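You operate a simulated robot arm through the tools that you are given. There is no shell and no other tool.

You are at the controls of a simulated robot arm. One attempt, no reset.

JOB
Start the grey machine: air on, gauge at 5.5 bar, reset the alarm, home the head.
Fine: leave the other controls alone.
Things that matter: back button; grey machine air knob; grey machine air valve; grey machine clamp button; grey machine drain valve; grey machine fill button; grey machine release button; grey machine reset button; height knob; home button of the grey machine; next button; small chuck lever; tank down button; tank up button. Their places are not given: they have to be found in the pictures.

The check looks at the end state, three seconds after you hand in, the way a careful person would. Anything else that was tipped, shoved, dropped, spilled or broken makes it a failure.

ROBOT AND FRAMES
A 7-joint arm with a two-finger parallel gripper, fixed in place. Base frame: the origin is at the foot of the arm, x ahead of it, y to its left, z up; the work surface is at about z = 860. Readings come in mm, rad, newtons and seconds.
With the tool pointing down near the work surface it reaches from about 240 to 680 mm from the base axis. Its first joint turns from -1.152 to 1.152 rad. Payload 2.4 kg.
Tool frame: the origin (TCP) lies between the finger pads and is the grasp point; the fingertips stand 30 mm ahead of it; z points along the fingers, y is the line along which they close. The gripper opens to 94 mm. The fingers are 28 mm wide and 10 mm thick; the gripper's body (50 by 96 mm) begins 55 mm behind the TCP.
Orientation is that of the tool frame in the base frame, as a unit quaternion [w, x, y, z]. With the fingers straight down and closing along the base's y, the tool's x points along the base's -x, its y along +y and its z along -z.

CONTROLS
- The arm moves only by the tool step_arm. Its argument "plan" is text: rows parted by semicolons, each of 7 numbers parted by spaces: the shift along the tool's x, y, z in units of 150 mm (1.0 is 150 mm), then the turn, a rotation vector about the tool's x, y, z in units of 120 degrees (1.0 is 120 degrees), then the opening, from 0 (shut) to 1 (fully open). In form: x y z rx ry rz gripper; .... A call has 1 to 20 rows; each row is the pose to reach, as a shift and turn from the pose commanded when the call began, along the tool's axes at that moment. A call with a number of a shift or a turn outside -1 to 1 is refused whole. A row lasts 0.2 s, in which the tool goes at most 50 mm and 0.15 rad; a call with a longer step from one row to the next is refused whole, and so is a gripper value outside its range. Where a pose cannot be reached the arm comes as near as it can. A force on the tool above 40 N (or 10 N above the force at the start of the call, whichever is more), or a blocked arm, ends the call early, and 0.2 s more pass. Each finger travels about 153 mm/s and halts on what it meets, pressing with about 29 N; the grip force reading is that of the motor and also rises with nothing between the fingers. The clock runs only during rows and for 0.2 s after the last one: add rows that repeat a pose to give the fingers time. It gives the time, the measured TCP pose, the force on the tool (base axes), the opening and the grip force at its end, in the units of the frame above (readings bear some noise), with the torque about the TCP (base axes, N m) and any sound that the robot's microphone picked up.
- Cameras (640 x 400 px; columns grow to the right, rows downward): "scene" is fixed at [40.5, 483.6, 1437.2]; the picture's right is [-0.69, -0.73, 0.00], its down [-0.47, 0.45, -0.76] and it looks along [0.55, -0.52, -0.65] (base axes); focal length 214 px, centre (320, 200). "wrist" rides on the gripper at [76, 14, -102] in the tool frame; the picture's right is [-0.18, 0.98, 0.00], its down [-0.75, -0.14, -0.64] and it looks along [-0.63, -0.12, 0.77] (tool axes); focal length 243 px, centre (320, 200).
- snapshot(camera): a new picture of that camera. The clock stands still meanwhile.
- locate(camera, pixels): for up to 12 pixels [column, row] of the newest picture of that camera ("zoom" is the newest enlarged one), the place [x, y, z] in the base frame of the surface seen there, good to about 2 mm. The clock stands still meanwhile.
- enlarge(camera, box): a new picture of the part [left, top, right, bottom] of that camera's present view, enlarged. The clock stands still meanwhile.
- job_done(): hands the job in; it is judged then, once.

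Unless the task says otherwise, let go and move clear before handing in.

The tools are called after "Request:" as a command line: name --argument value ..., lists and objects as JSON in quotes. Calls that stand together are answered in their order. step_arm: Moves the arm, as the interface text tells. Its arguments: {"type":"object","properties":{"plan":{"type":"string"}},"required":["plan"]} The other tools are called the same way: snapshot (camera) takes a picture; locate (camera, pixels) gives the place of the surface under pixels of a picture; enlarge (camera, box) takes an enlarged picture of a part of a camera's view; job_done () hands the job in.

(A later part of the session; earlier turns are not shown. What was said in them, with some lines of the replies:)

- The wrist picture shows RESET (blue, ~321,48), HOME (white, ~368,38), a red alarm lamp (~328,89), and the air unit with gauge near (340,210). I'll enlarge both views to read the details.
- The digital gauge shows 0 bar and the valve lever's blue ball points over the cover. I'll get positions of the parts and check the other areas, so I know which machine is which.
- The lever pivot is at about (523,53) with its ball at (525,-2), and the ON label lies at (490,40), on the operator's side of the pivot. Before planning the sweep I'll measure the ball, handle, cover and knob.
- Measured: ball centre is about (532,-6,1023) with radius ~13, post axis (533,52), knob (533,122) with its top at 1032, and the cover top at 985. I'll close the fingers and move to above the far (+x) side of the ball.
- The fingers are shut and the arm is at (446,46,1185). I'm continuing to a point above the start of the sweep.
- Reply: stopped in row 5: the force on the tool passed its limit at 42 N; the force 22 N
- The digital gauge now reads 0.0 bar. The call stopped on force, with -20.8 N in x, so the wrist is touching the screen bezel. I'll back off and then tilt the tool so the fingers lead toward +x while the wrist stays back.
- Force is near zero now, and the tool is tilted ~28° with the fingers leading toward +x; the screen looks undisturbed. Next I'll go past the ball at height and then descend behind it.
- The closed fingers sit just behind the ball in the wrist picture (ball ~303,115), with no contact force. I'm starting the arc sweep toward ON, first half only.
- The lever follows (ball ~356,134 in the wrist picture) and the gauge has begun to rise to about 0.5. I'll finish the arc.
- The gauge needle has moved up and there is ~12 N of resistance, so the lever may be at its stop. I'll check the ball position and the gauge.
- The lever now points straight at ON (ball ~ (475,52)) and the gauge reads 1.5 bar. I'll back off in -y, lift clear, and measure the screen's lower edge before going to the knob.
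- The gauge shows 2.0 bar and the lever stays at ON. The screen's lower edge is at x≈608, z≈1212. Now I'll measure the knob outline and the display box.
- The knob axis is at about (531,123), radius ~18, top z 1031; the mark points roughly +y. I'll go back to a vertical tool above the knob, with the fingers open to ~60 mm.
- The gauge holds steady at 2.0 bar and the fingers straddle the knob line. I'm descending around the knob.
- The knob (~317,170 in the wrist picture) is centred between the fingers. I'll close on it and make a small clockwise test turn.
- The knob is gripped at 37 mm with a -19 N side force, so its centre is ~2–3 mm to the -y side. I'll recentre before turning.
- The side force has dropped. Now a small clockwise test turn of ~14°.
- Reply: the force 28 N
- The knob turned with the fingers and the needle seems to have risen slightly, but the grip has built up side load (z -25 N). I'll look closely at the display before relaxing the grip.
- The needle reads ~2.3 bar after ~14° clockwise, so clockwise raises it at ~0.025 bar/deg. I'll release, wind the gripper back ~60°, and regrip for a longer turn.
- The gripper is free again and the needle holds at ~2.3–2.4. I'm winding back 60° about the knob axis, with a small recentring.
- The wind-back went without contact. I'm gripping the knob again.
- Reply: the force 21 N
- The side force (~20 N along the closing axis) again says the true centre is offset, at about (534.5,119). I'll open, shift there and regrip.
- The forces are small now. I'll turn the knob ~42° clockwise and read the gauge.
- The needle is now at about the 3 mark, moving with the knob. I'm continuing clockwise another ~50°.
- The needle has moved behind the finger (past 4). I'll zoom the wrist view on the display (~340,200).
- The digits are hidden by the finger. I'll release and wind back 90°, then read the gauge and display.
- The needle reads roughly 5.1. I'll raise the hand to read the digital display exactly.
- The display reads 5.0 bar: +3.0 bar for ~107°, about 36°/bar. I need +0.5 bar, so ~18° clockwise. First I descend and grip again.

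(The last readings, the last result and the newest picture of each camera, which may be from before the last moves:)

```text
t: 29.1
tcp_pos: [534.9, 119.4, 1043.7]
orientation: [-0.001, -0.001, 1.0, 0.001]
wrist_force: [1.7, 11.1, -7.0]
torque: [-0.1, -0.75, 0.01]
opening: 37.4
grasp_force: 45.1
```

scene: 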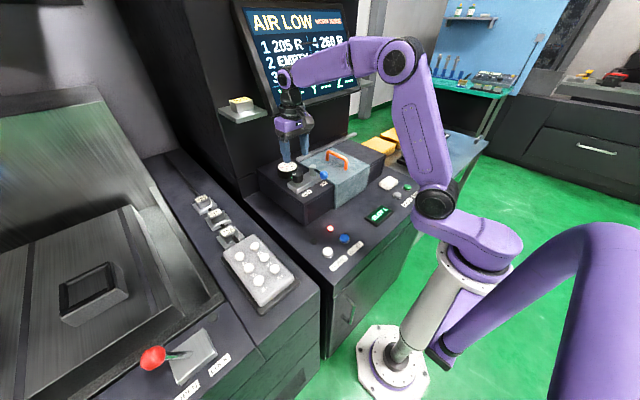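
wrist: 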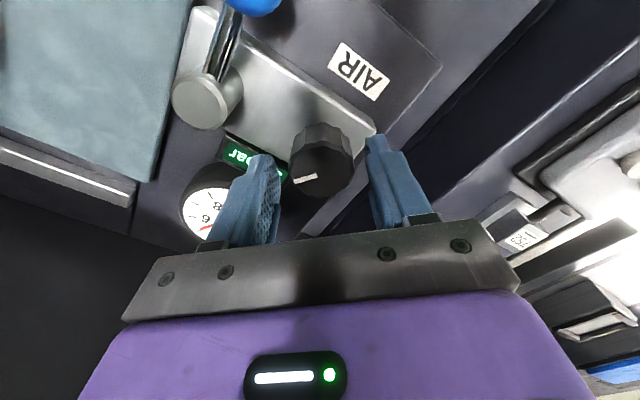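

The grip is good with a modest side force. I'm turning 18° clockwise.

Request:
step_arm --plan "0 0 0 0 0 0.05 0.2; 0 0 0 0 0 0.1 0.2; 0 0 0 0 0 0.15 0.2; 0 0 0 0 0 0.15 0.2; 0 0 0 0 0 0.15 0.2"

Request:
enlarge --camera "scene" --box '[265, 140, 315, 180]'

Request:
enlarge --camera "wrist" --box '[270, 130, 380, 245]'

```text
t: 30.4
tcp_pos: [534.8, 119.0, 1042.9]
orientation: [0.0, 0.155, 0.988, 0.001]
wrist_force: [1.4, 14.0, -5.5]
torque: [-0.09, 0.0, -0.03]
opening: 37.6
grasp_force: 44.7
```

```text
10.00 times, centred on (290, 160) of scene
```

zoom: 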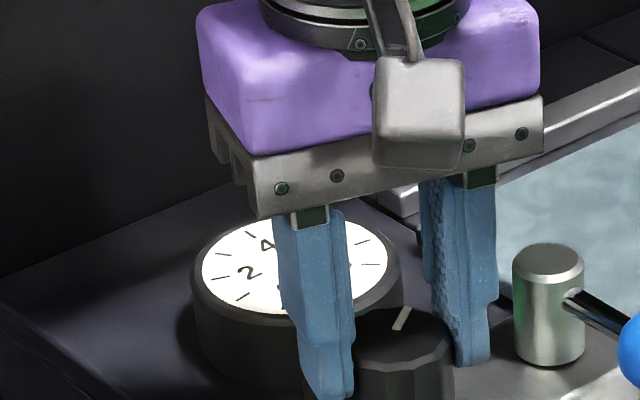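

```text
3.48 times, centred on (325, 188) of wrist
```

zoom: 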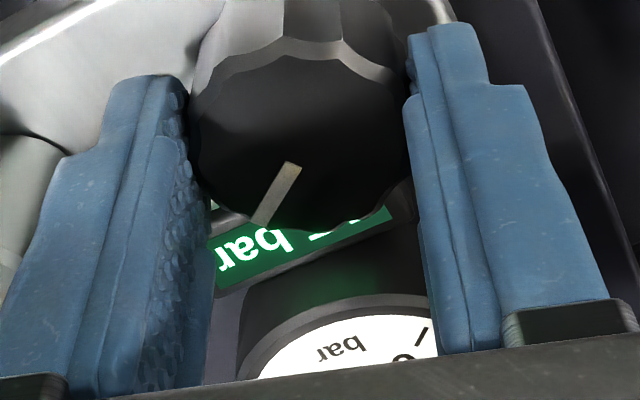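

The knob mark moved with the fingers. I'll release, lift and read the display.

Request:
step_arm --plan "0 0 0 0 0 0 0.4; 0 0 0 0 0 0 0.58; 0 0 0 0 0 0 0.58; 0 0 -0.17 0 0 -0.05 0.58; 0 0 -0.34 0 0 -0.1 0.58; 0 0 -0.5 0 0 -0.15 0.58; 0 0 -0.5 0 0 -0.15 0.58"

Request:
enlarge --camera "wrist" --box '[240, 90, 380, 230]'

```text
t: 31.9
tcp_pos: [535.8, 119.8, 1118.6]
orientation: [0.0, -0.001, 1.0, 0.0]
wrist_force: [0.2, -0.7, -0.2]
torque: [-0.01, 0.0, 0.01]
opening: 54.2
grasp_force: 0.0
```

```text
2.86 times, centred on (310, 160) of wrist
```

zoom: 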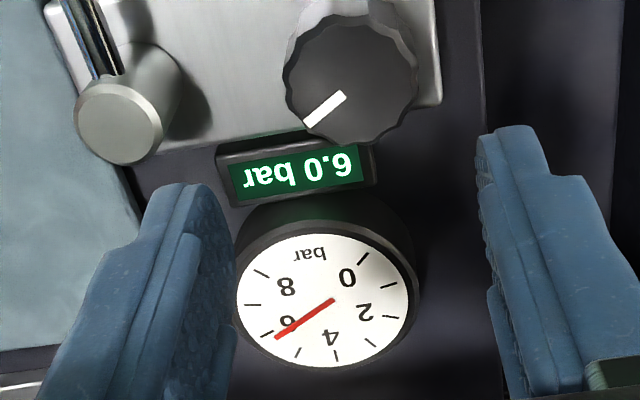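

The display reads 6.0 bar, so I overshot. I'll measure the mark's actual angle to calibrate.

Request:
locate --camera "zoom" --pixels '[[341, 95], [309, 123], [325, 109], [292, 90], [415, 95], [350, 135], [355, 45]]'

Request:
enlarge --camera "wrist" --box '[290, 85, 350, 145]'

Request:
enlarge --camera "scene" --box '[265, 140, 315, 180]'

```text
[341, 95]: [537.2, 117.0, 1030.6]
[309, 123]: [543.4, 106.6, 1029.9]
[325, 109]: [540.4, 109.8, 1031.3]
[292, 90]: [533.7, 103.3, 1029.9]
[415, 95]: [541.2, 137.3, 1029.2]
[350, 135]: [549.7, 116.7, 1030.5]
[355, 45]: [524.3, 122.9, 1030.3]
```

```text
6.67 times, centred on (320, 115) of wrist
```

zoom: 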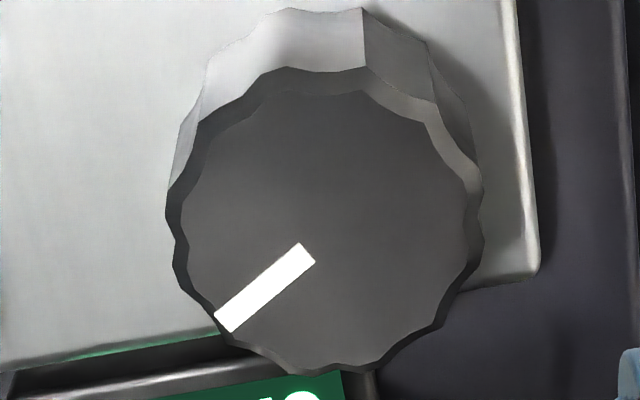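

```text
10.00 times, centred on (290, 160) of scene
```

zoom: 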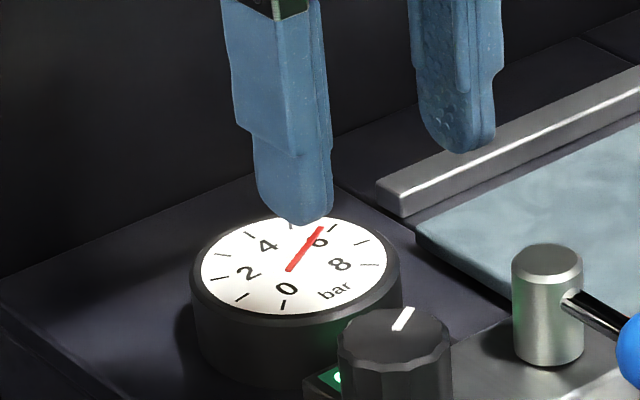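

From 5.0 to 6.0 the mark turned ~25° in the picture, more than I commanded. I'll regrip and turn back ~12° counter-clockwise.

Request:
step_arm --plan "0 0 0.17 0 0 0 0.58; 0 0 0.34 0 0 0 0.58; 0 0 0.5 0 0 0 0.58; 0 0 0.5 0 0 0 0.58; 0 0 0.5 0 0 0 0.42; 0 0 0.5 0 0 0 0.2; 0 0 0.5 0 0 0 0.2"

Request:
enlarge --camera "scene" --box '[265, 140, 315, 180]'

```text
t: 33.5
tcp_pos: [535.1, 120.3, 1042.9]
orientation: [-0.001, -0.001, 1.0, 0.001]
wrist_force: [1.0, 8.8, -6.9]
torque: [0.22, -0.89, -0.01]
opening: 37.6
grasp_force: 44.8
```

```text
10.00 times, centred on (290, 160) of scene
```

zoom: 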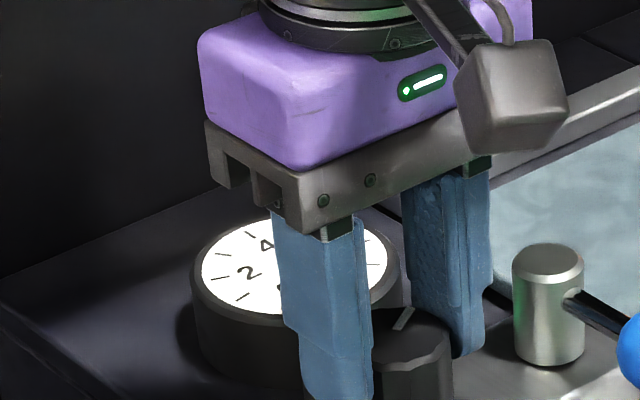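

The mark did not shift on gripping. I'm turning back 12°, then releasing and lifting.

Request:
step_arm --plan "0 0 0 0 0 -0.05 0.2; 0 0 0 0 0 -0.1 0.2; 0 0 0 0 0 -0.1 0.2; 0 0 0 0 0 -0.1 0.4; 0 0 0 0 0 -0.1 0.58; 0 0 0 0 0 -0.1 0.58; 0 0 -0.17 0 0 -0.05 0.58; 0 0 -0.34 0 0 0 0.58; 0 0 -0.5 0 0 0 0.58; 0 0 -0.5 0 0 0 0.58"

Request:
enlarge --camera "wrist" --box '[240, 90, 380, 230]'

Request:
enlarge --camera "wrist" --box '[290, 85, 350, 145]'

```text
t: 35.8
tcp_pos: [534.1, 119.3, 1119.4]
orientation: [-0.001, 0.0, 1.0, 0.0]
wrist_force: [0.7, -0.3, -0.2]
torque: [-0.01, 0.0, -0.02]
opening: 54.3
grasp_force: 0.2
```

```text
2.86 times, centred on (310, 160) of wrist
```

zoom: 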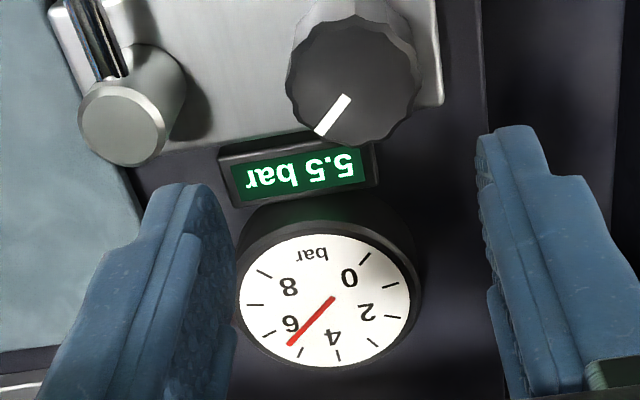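

```text
6.67 times, centred on (320, 115) of wrist
```

zoom: 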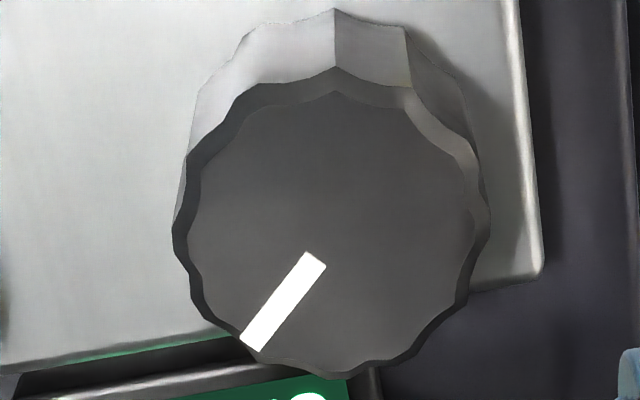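

The display reads 5.5 bar with the needle between 5 and 6 — the pressure is set. I'll retreat toward the operator side with the fingers closing, and look at the screen and the buttons.

Request:
step_arm --plan "0.25 0 -0.05 0 0 0 0.58; 0.5 0 -0.05 0 0 0 0.3; 0.75 0 -0.05 0 0 0 0; 1.0 0 -0.05 0 0 0 0; 1.0 0 -0.05 0 0 0 0"

Request:
step_arm --plan "0.22 -0.03 0.2 0 0 0 0; 0.45 -0.06 0.4 0 0 0 0; 0.45 -0.1 0.6 0 0 0 0; 0.45 -0.1 0.6 0 0 0 0"

Request:
snapshot --camera "scene"

Request:
snapshot --camera "wrist"

```text
t: 37.0
tcp_pos: [384.4, 118.9, 1126.1]
orientation: [-0.001, -0.001, 1.0, 0.0]
wrist_force: [-1.3, 0.0, 0.3]
torque: [0.03, 0.01, -0.03]
opening: 0.1
grasp_force: 28.9
```

```text
t: 38.0
tcp_pos: [317.7, 103.6, 1037.2]
orientation: [-0.001, 0.0, 1.0, 0.0]
wrist_force: [0.7, -0.1, 0.4]
torque: [-0.03, -0.03, 0.04]
opening: 0.2
grasp_force: 29.0
```

```text
taken
```

scene: 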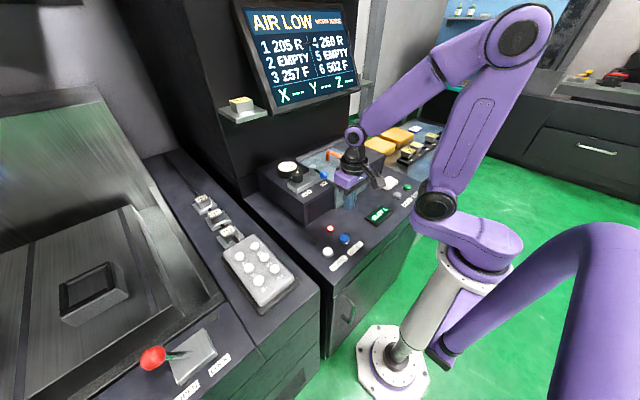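

```text
taken
```

wrist: 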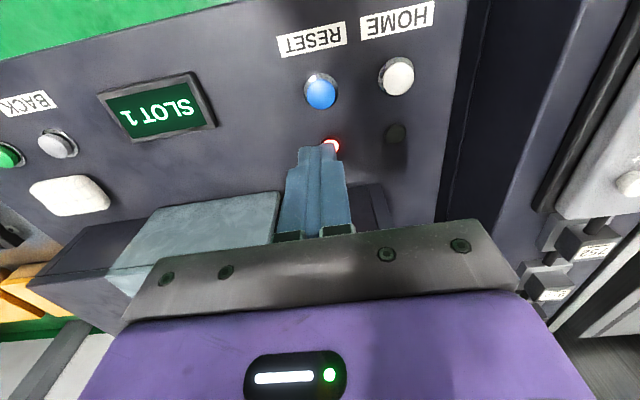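

AIR LOW and the red lamp still show, which is expected until reset. I'll measure the buttons from this closer view.

Request:
locate --camera "wrist" --pixels '[[321, 91], [310, 88], [333, 90], [321, 80], [318, 100], [397, 76], [385, 76], [409, 76], [397, 88], [360, 110]]'

Request:
enlarge --camera "wrist" --box '[270, 40, 430, 160]'

```text
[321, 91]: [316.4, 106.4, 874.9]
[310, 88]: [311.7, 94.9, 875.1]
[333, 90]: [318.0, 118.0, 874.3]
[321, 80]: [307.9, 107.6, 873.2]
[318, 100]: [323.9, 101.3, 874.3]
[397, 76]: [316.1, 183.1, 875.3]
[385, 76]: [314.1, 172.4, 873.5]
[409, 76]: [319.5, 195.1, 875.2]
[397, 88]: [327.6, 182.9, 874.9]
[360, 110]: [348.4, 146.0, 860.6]
```

```text
3.33 times, centred on (350, 100) of wrist
```

zoom: 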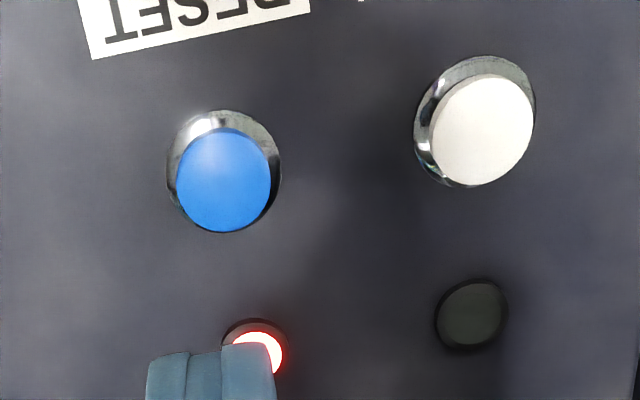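

RESET is centred at (316.5,106) with its top at z≈875, and HOME at (317,183). I'll descend above RESET and press gently in small steps.

Request:
step_arm --plan "0.007 0.016 0.25 0 0 0 0; 0.007 0.016 0.5 0 0 0 0; 0.007 0.016 0.72 0 0 0 0; 0.007 0.016 0.84 0 0 0 0; 0.007 0.016 0.84 0 0 0 0"

Request:
snapshot --camera "wrist"

```text
t: 39.1
tcp_pos: [316.3, 106.1, 910.5]
orientation: [0.0, 0.0, 1.0, 0.002]
wrist_force: [0.4, 0.5, 0.3]
torque: [-0.02, 0.01, 0.01]
opening: 0.0
grasp_force: 28.9
```

```text
taken
```

wrist: 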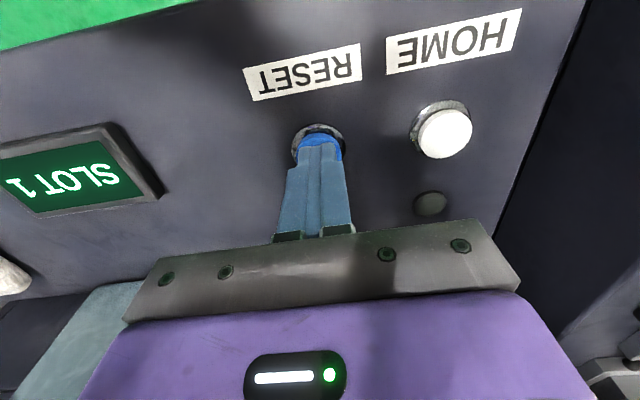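

The fingertip is right above RESET with ~5 mm to go. I'm pressing now.

Request:
step_arm --plan "0 0 0.02 0 0 0 0; 0 0 0.035 0 0 0 0; 0 0 0.05 0 0 0 0; 0 0 0.062 0 0 0 0; 0 0 0.073 0 0 0 0"

```text
t: 40.4
tcp_pos: [316.8, 105.2, 899.1]
orientation: [0.0, -0.001, 1.0, 0.0]
wrist_force: [-1.2, 1.2, 4.5]
torque: [0.08, 0.0, 0.01]
opening: 0.1
grasp_force: 28.5
heard: click
```

A click was heard at tip z≈869. I'm lifting off and checking the lamp and screen.

Request:
step_arm --plan "0 0 -0.1 0 0 0 0; 0 0 -0.4 0 0 0 0; 0 0 -0.6 0 0 0 0; 0 0 -0.6 0 0 0 0"

Request:
snapshot --camera "scene"

Request:
snapshot --camera "wrist"

Request:
enlarge --camera "scene" --box '[230, 0, 370, 110]'

```text
t: 41.4
tcp_pos: [318.4, 105.9, 989.5]
orientation: [-0.001, -0.001, 1.0, 0.0]
wrist_force: [-0.2, 0.0, -0.3]
torque: [-0.01, 0.01, 0.03]
opening: 0.0
grasp_force: 29.4
```

```text
taken
```

scene: 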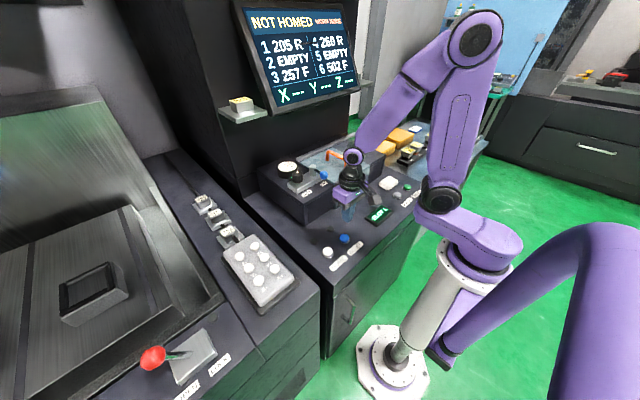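

```text
taken
```

wrist: 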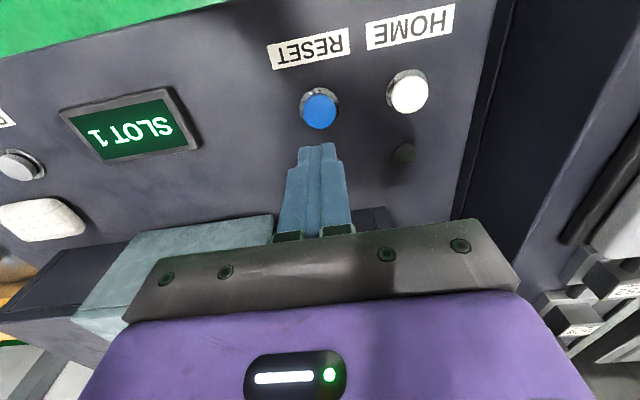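

```text
3.64 times, centred on (300, 55) of scene
```

zoom: 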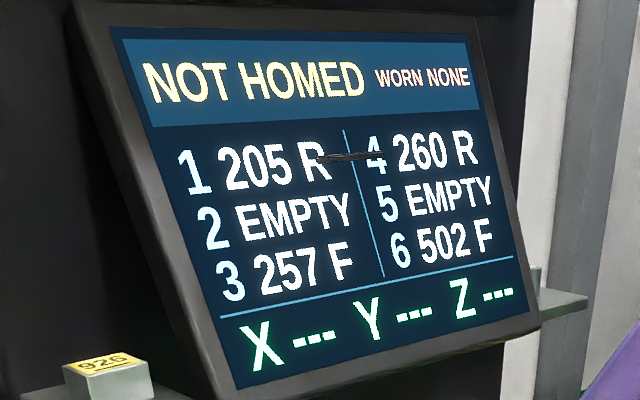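

The screen now shows NOT HOMED and the red lamp is out: the reset worked. Next I'll move over HOME at (317,183) and descend close.

Request:
step_arm --plan "0.002 0.25 0 0 0 0 0; 0.002 0.515 0 0 0 0 0; 0.002 0.515 0.26 0 0 0 0; 0.002 0.515 0.52 0 0 0 0; 0.002 0.515 0.52 0 0 0 0"

Request:
snapshot --camera "wrist"

```text
t: 42.5
tcp_pos: [315.5, 183.6, 911.9]
orientation: [-0.002, 0.0, 1.0, 0.002]
wrist_force: [0.6, 0.5, -0.5]
torque: [0.02, 0.01, 0.01]
opening: 0.0
grasp_force: 29.1
```

```text
taken
```

wrist: 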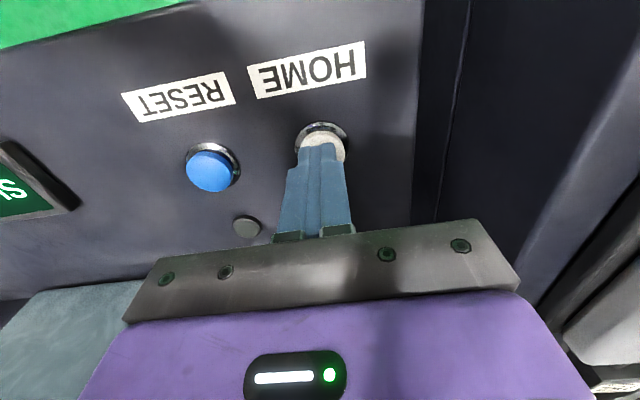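

The fingertip is over the HOME button (~322,140). I'm pressing.

Request:
step_arm --plan "0 0 0.02 0 0 0 0; 0 0 0.04 0 0 0 0; 0 0 0.055 0 0 0 0; 0 0 0.068 0 0 0 0; 0 0 0.08 0 0 0 0"

```text
t: 43.8
tcp_pos: [316.9, 183.2, 899.6]
orientation: [0.0, 0.0, 1.0, 0.0]
wrist_force: [1.2, -1.3, 4.6]
torque: [-0.03, -0.06, -0.06]
opening: 0.1
grasp_force: 28.7
heard: click
```

A click was heard on HOME. I'll lift clear and look at the screen.

Request:
step_arm --plan "0 0 -0.1 0 0 0 0; 0 0 -0.4 0 0 0 0; 0 -0.2 -0.7 0 0 0 0; 0 -0.4 -0.9 0 0 0 0; 0 -0.4 -0.9 0 0 0 0"

Request:
snapshot --camera "scene"

Request:
enlarge --camera "scene" --box '[230, 0, 370, 110]'

Request:
snapshot --camera "wrist"

```text
refused: row 3 steps farther than a row can; nothing moved
```

```text
taken
```

scene: 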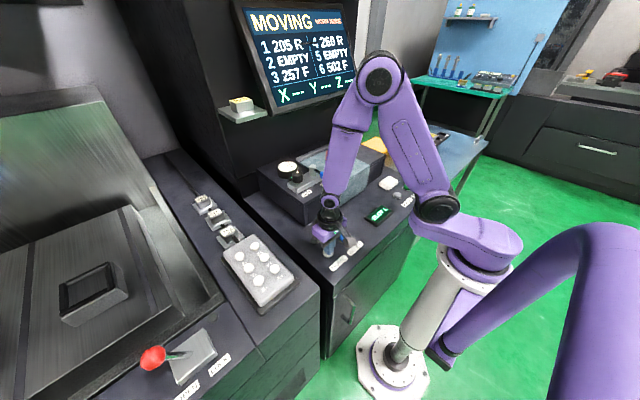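

```text
3.64 times, centred on (300, 55) of scene
```

zoom: 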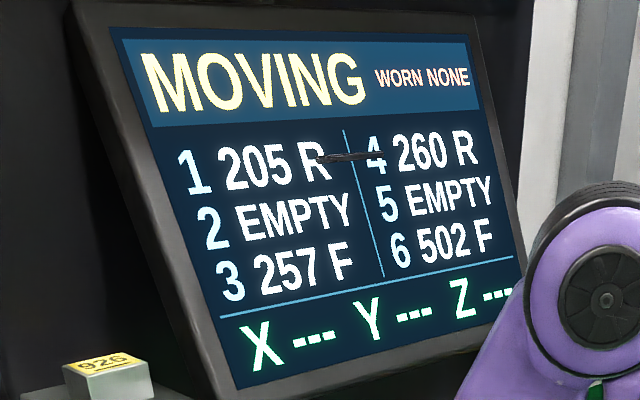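

```text
taken
```

wrist: 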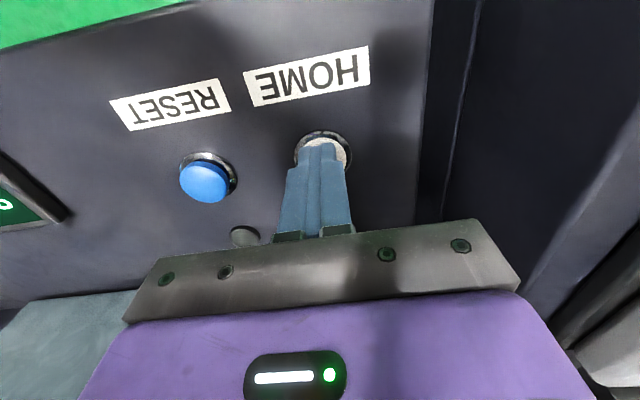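

The screen shows MOVING, so homing has begun. My lift was refused because one row was too long, so I'll lift with shorter steps.

Request:
step_arm --plan "0 0 -0.1 0 0 0 0; 0 0 -0.4 0 0 0 0; 0 0 -0.7 0 0 0 0; 0 0 -0.95 0 0 0 0; 0 0 -0.95 0 0 0 0; 0 0 -0.95 0 0 0 0; 0 0 -0.95 0 0 0 0; 0 0 -0.95 0 0 0 0; 0 0 -0.95 0 0 0 0; 0 0 -0.95 0 0 0 0"

Request:
snapshot --camera "scene"

Request:
enlarge --camera "scene" --box '[230, 0, 370, 110]'

Request:
snapshot --camera "wrist"

```text
t: 46.0
tcp_pos: [318.4, 183.5, 1042.3]
orientation: [-0.001, -0.001, 1.0, 0.0]
wrist_force: [0.3, -0.8, -0.4]
torque: [0.0, -0.03, 0.0]
opening: 0.2
grasp_force: 28.5
```

```text
taken
```

scene: 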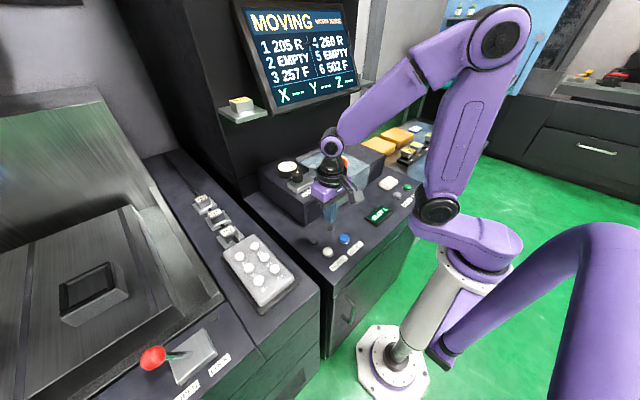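

```text
3.64 times, centred on (300, 55) of scene
```

zoom: 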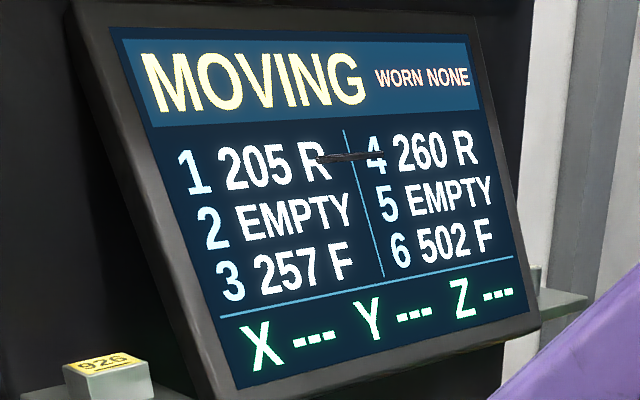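

```text
taken
```

wrist: 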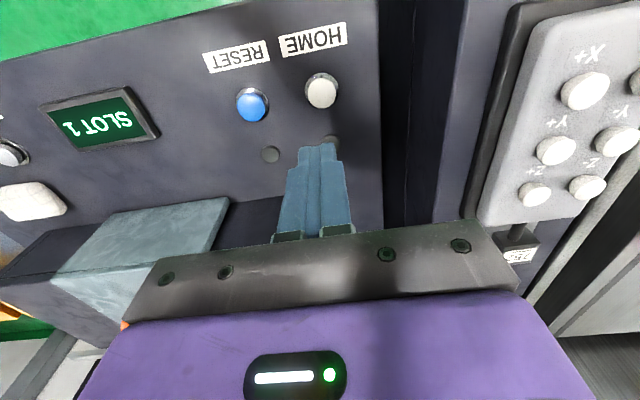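

Still MOVING after ~2 s. I'll hold the arm clear and let the clock run.

Request:
step_arm --plan "0 0 -0.1 0 0 0 0; 0 0 -0.2 0 0 0 0; 0 0 -0.2 0 0 0 0; 0 0 -0.2 0 0 0 0; 0 0 -0.2 0 0 0 0; 0 0 -0.2 0 0 0 0; 0 0 -0.2 0 0 0 0; 0 0 -0.2 0 0 0 0; 0 0 -0.2 0 0 0 0; 0 0 -0.2 0 0 0 0; 0 0 -0.2 0 0 0 0; 0 0 -0.2 0 0 0 0; 0 0 -0.2 0 0 0 0; 0 0 -0.2 0 0 0 0; 0 0 -0.2 0 0 0 0; 0 0 -0.2 0 0 0 0; 0 0 -0.2 0 0 0 0; 0 0 -0.2 0 0 0 0; 0 0 -0.2 0 0 0 0; 0 0 -0.2 0 0 0 0"

Request:
snapshot --camera "scene"

Request:
enlarge --camera "scene" --box '[230, 0, 370, 110]'

Request:
snapshot --camera "wrist"

```text
t: 50.1
tcp_pos: [317.7, 183.4, 1071.5]
orientation: [-0.001, 0.0, 1.0, 0.001]
wrist_force: [-1.0, -0.4, -1.1]
torque: [-0.02, 0.01, 0.0]
opening: 0.0
grasp_force: 28.7
```

```text
taken
```

scene: 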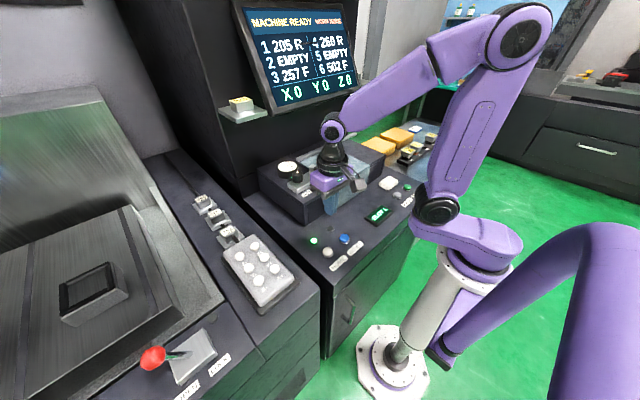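

```text
3.64 times, centred on (300, 55) of scene
```

zoom: 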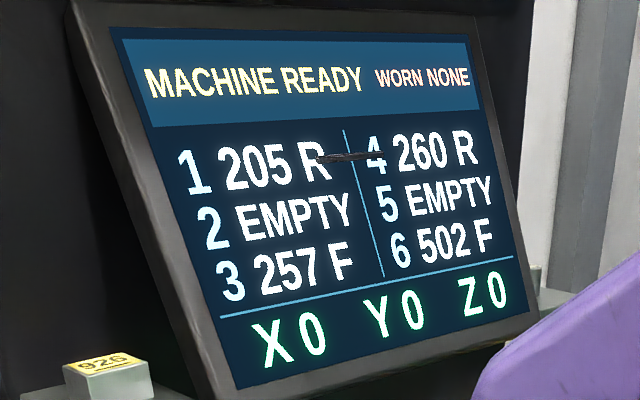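

```text
taken
```

wrist: 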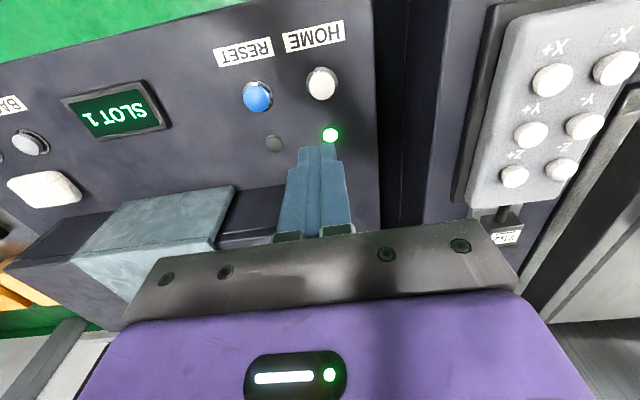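

The screen reads MACHINE READY, X0 Y0 Z0, and the green lamp is lit. I'll rise clear and confirm that the gauge still shows 5.5 bar.

Request:
step_arm --plan "-0.1 -0.15 -0.2 0 0 0 0; -0.2 -0.3 -0.4 0 0 0 0; -0.3 -0.45 -0.6 0 0 0 0; -0.4 -0.55 -0.8 0 0 0 0.3; -0.4 -0.55 -0.95 0 0 0 0.6; -0.4 -0.55 -0.95 0 0 0 0.6"

Request:
snapshot --camera "wrist"

Request:
enlarge --camera "wrist" --box '[260, 110, 420, 240]'

Request:
enlarge --camera "scene" --box '[240, 130, 440, 280]'

```text
t: 51.5
tcp_pos: [376.8, 99.2, 1216.2]
orientation: [-0.001, -0.001, 1.0, 0.0]
wrist_force: [0.1, -0.2, -0.1]
torque: [0.02, 0.0, 0.01]
opening: 56.5
grasp_force: 0.0
```

```text
taken
```

wrist: 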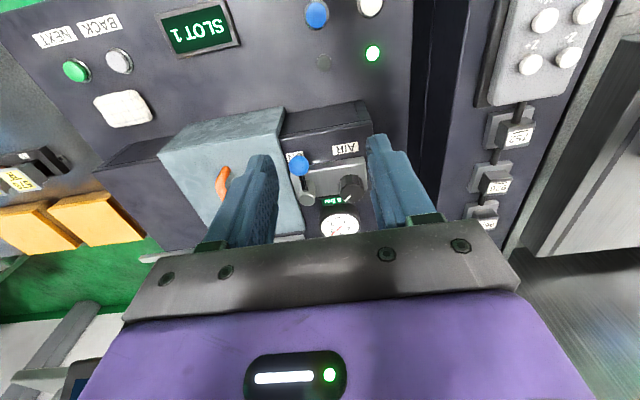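

```text
3.08 times, centred on (340, 175) of wrist
```

zoom: 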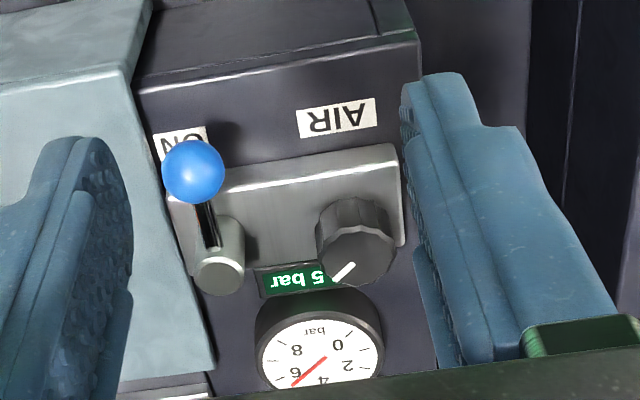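

```text
2.67 times, centred on (340, 205) of scene
```

zoom: 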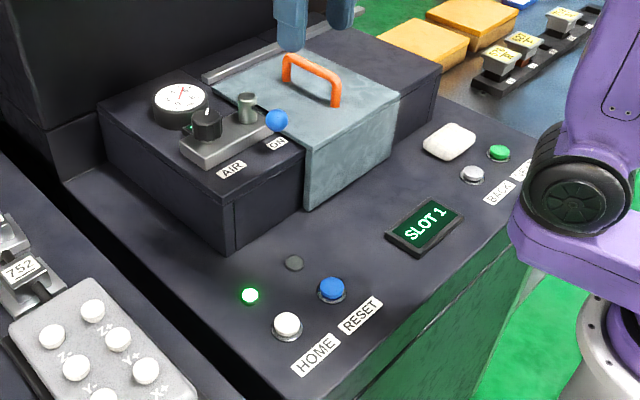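

The lever points at ON, the needle sits between 5 and 6 with the display ending in ".5 bar", the green lamp is lit, and everything else is where it was. The arm is clear, so I'm handing in.

Request:
job_done

```text
The job is handed in.
```

The grey machine is started and the job is handed in. The screen reads MACHINE READY with X0 Y0 Z0, and the green lamp is lit.

- **Air:** the valve lever points at ON.
- **Pressure:** the gauge is set to 5.5 bar. I overshot to 6.0 bar once and turned the knob back. In the last picture the knob hid the first digit, but the display ended in ".5 bar" and the needle sat between 5 and 6.
- **Alarm:** the reset button clicked, the red lamp went out, and the screen changed from AIR LOW to NOT HOMED.
- **Homing:** the home button clicked, and the head finished homing within about six seconds.

While I was reaching for the air lever, the wrist pressed against the frame of the screen with about 42 N before the arm stopped. I backed off at once, and the screen looked unmoved in later pictures.

I touched no other controls, and the arm was clear of the machine when I handed in.
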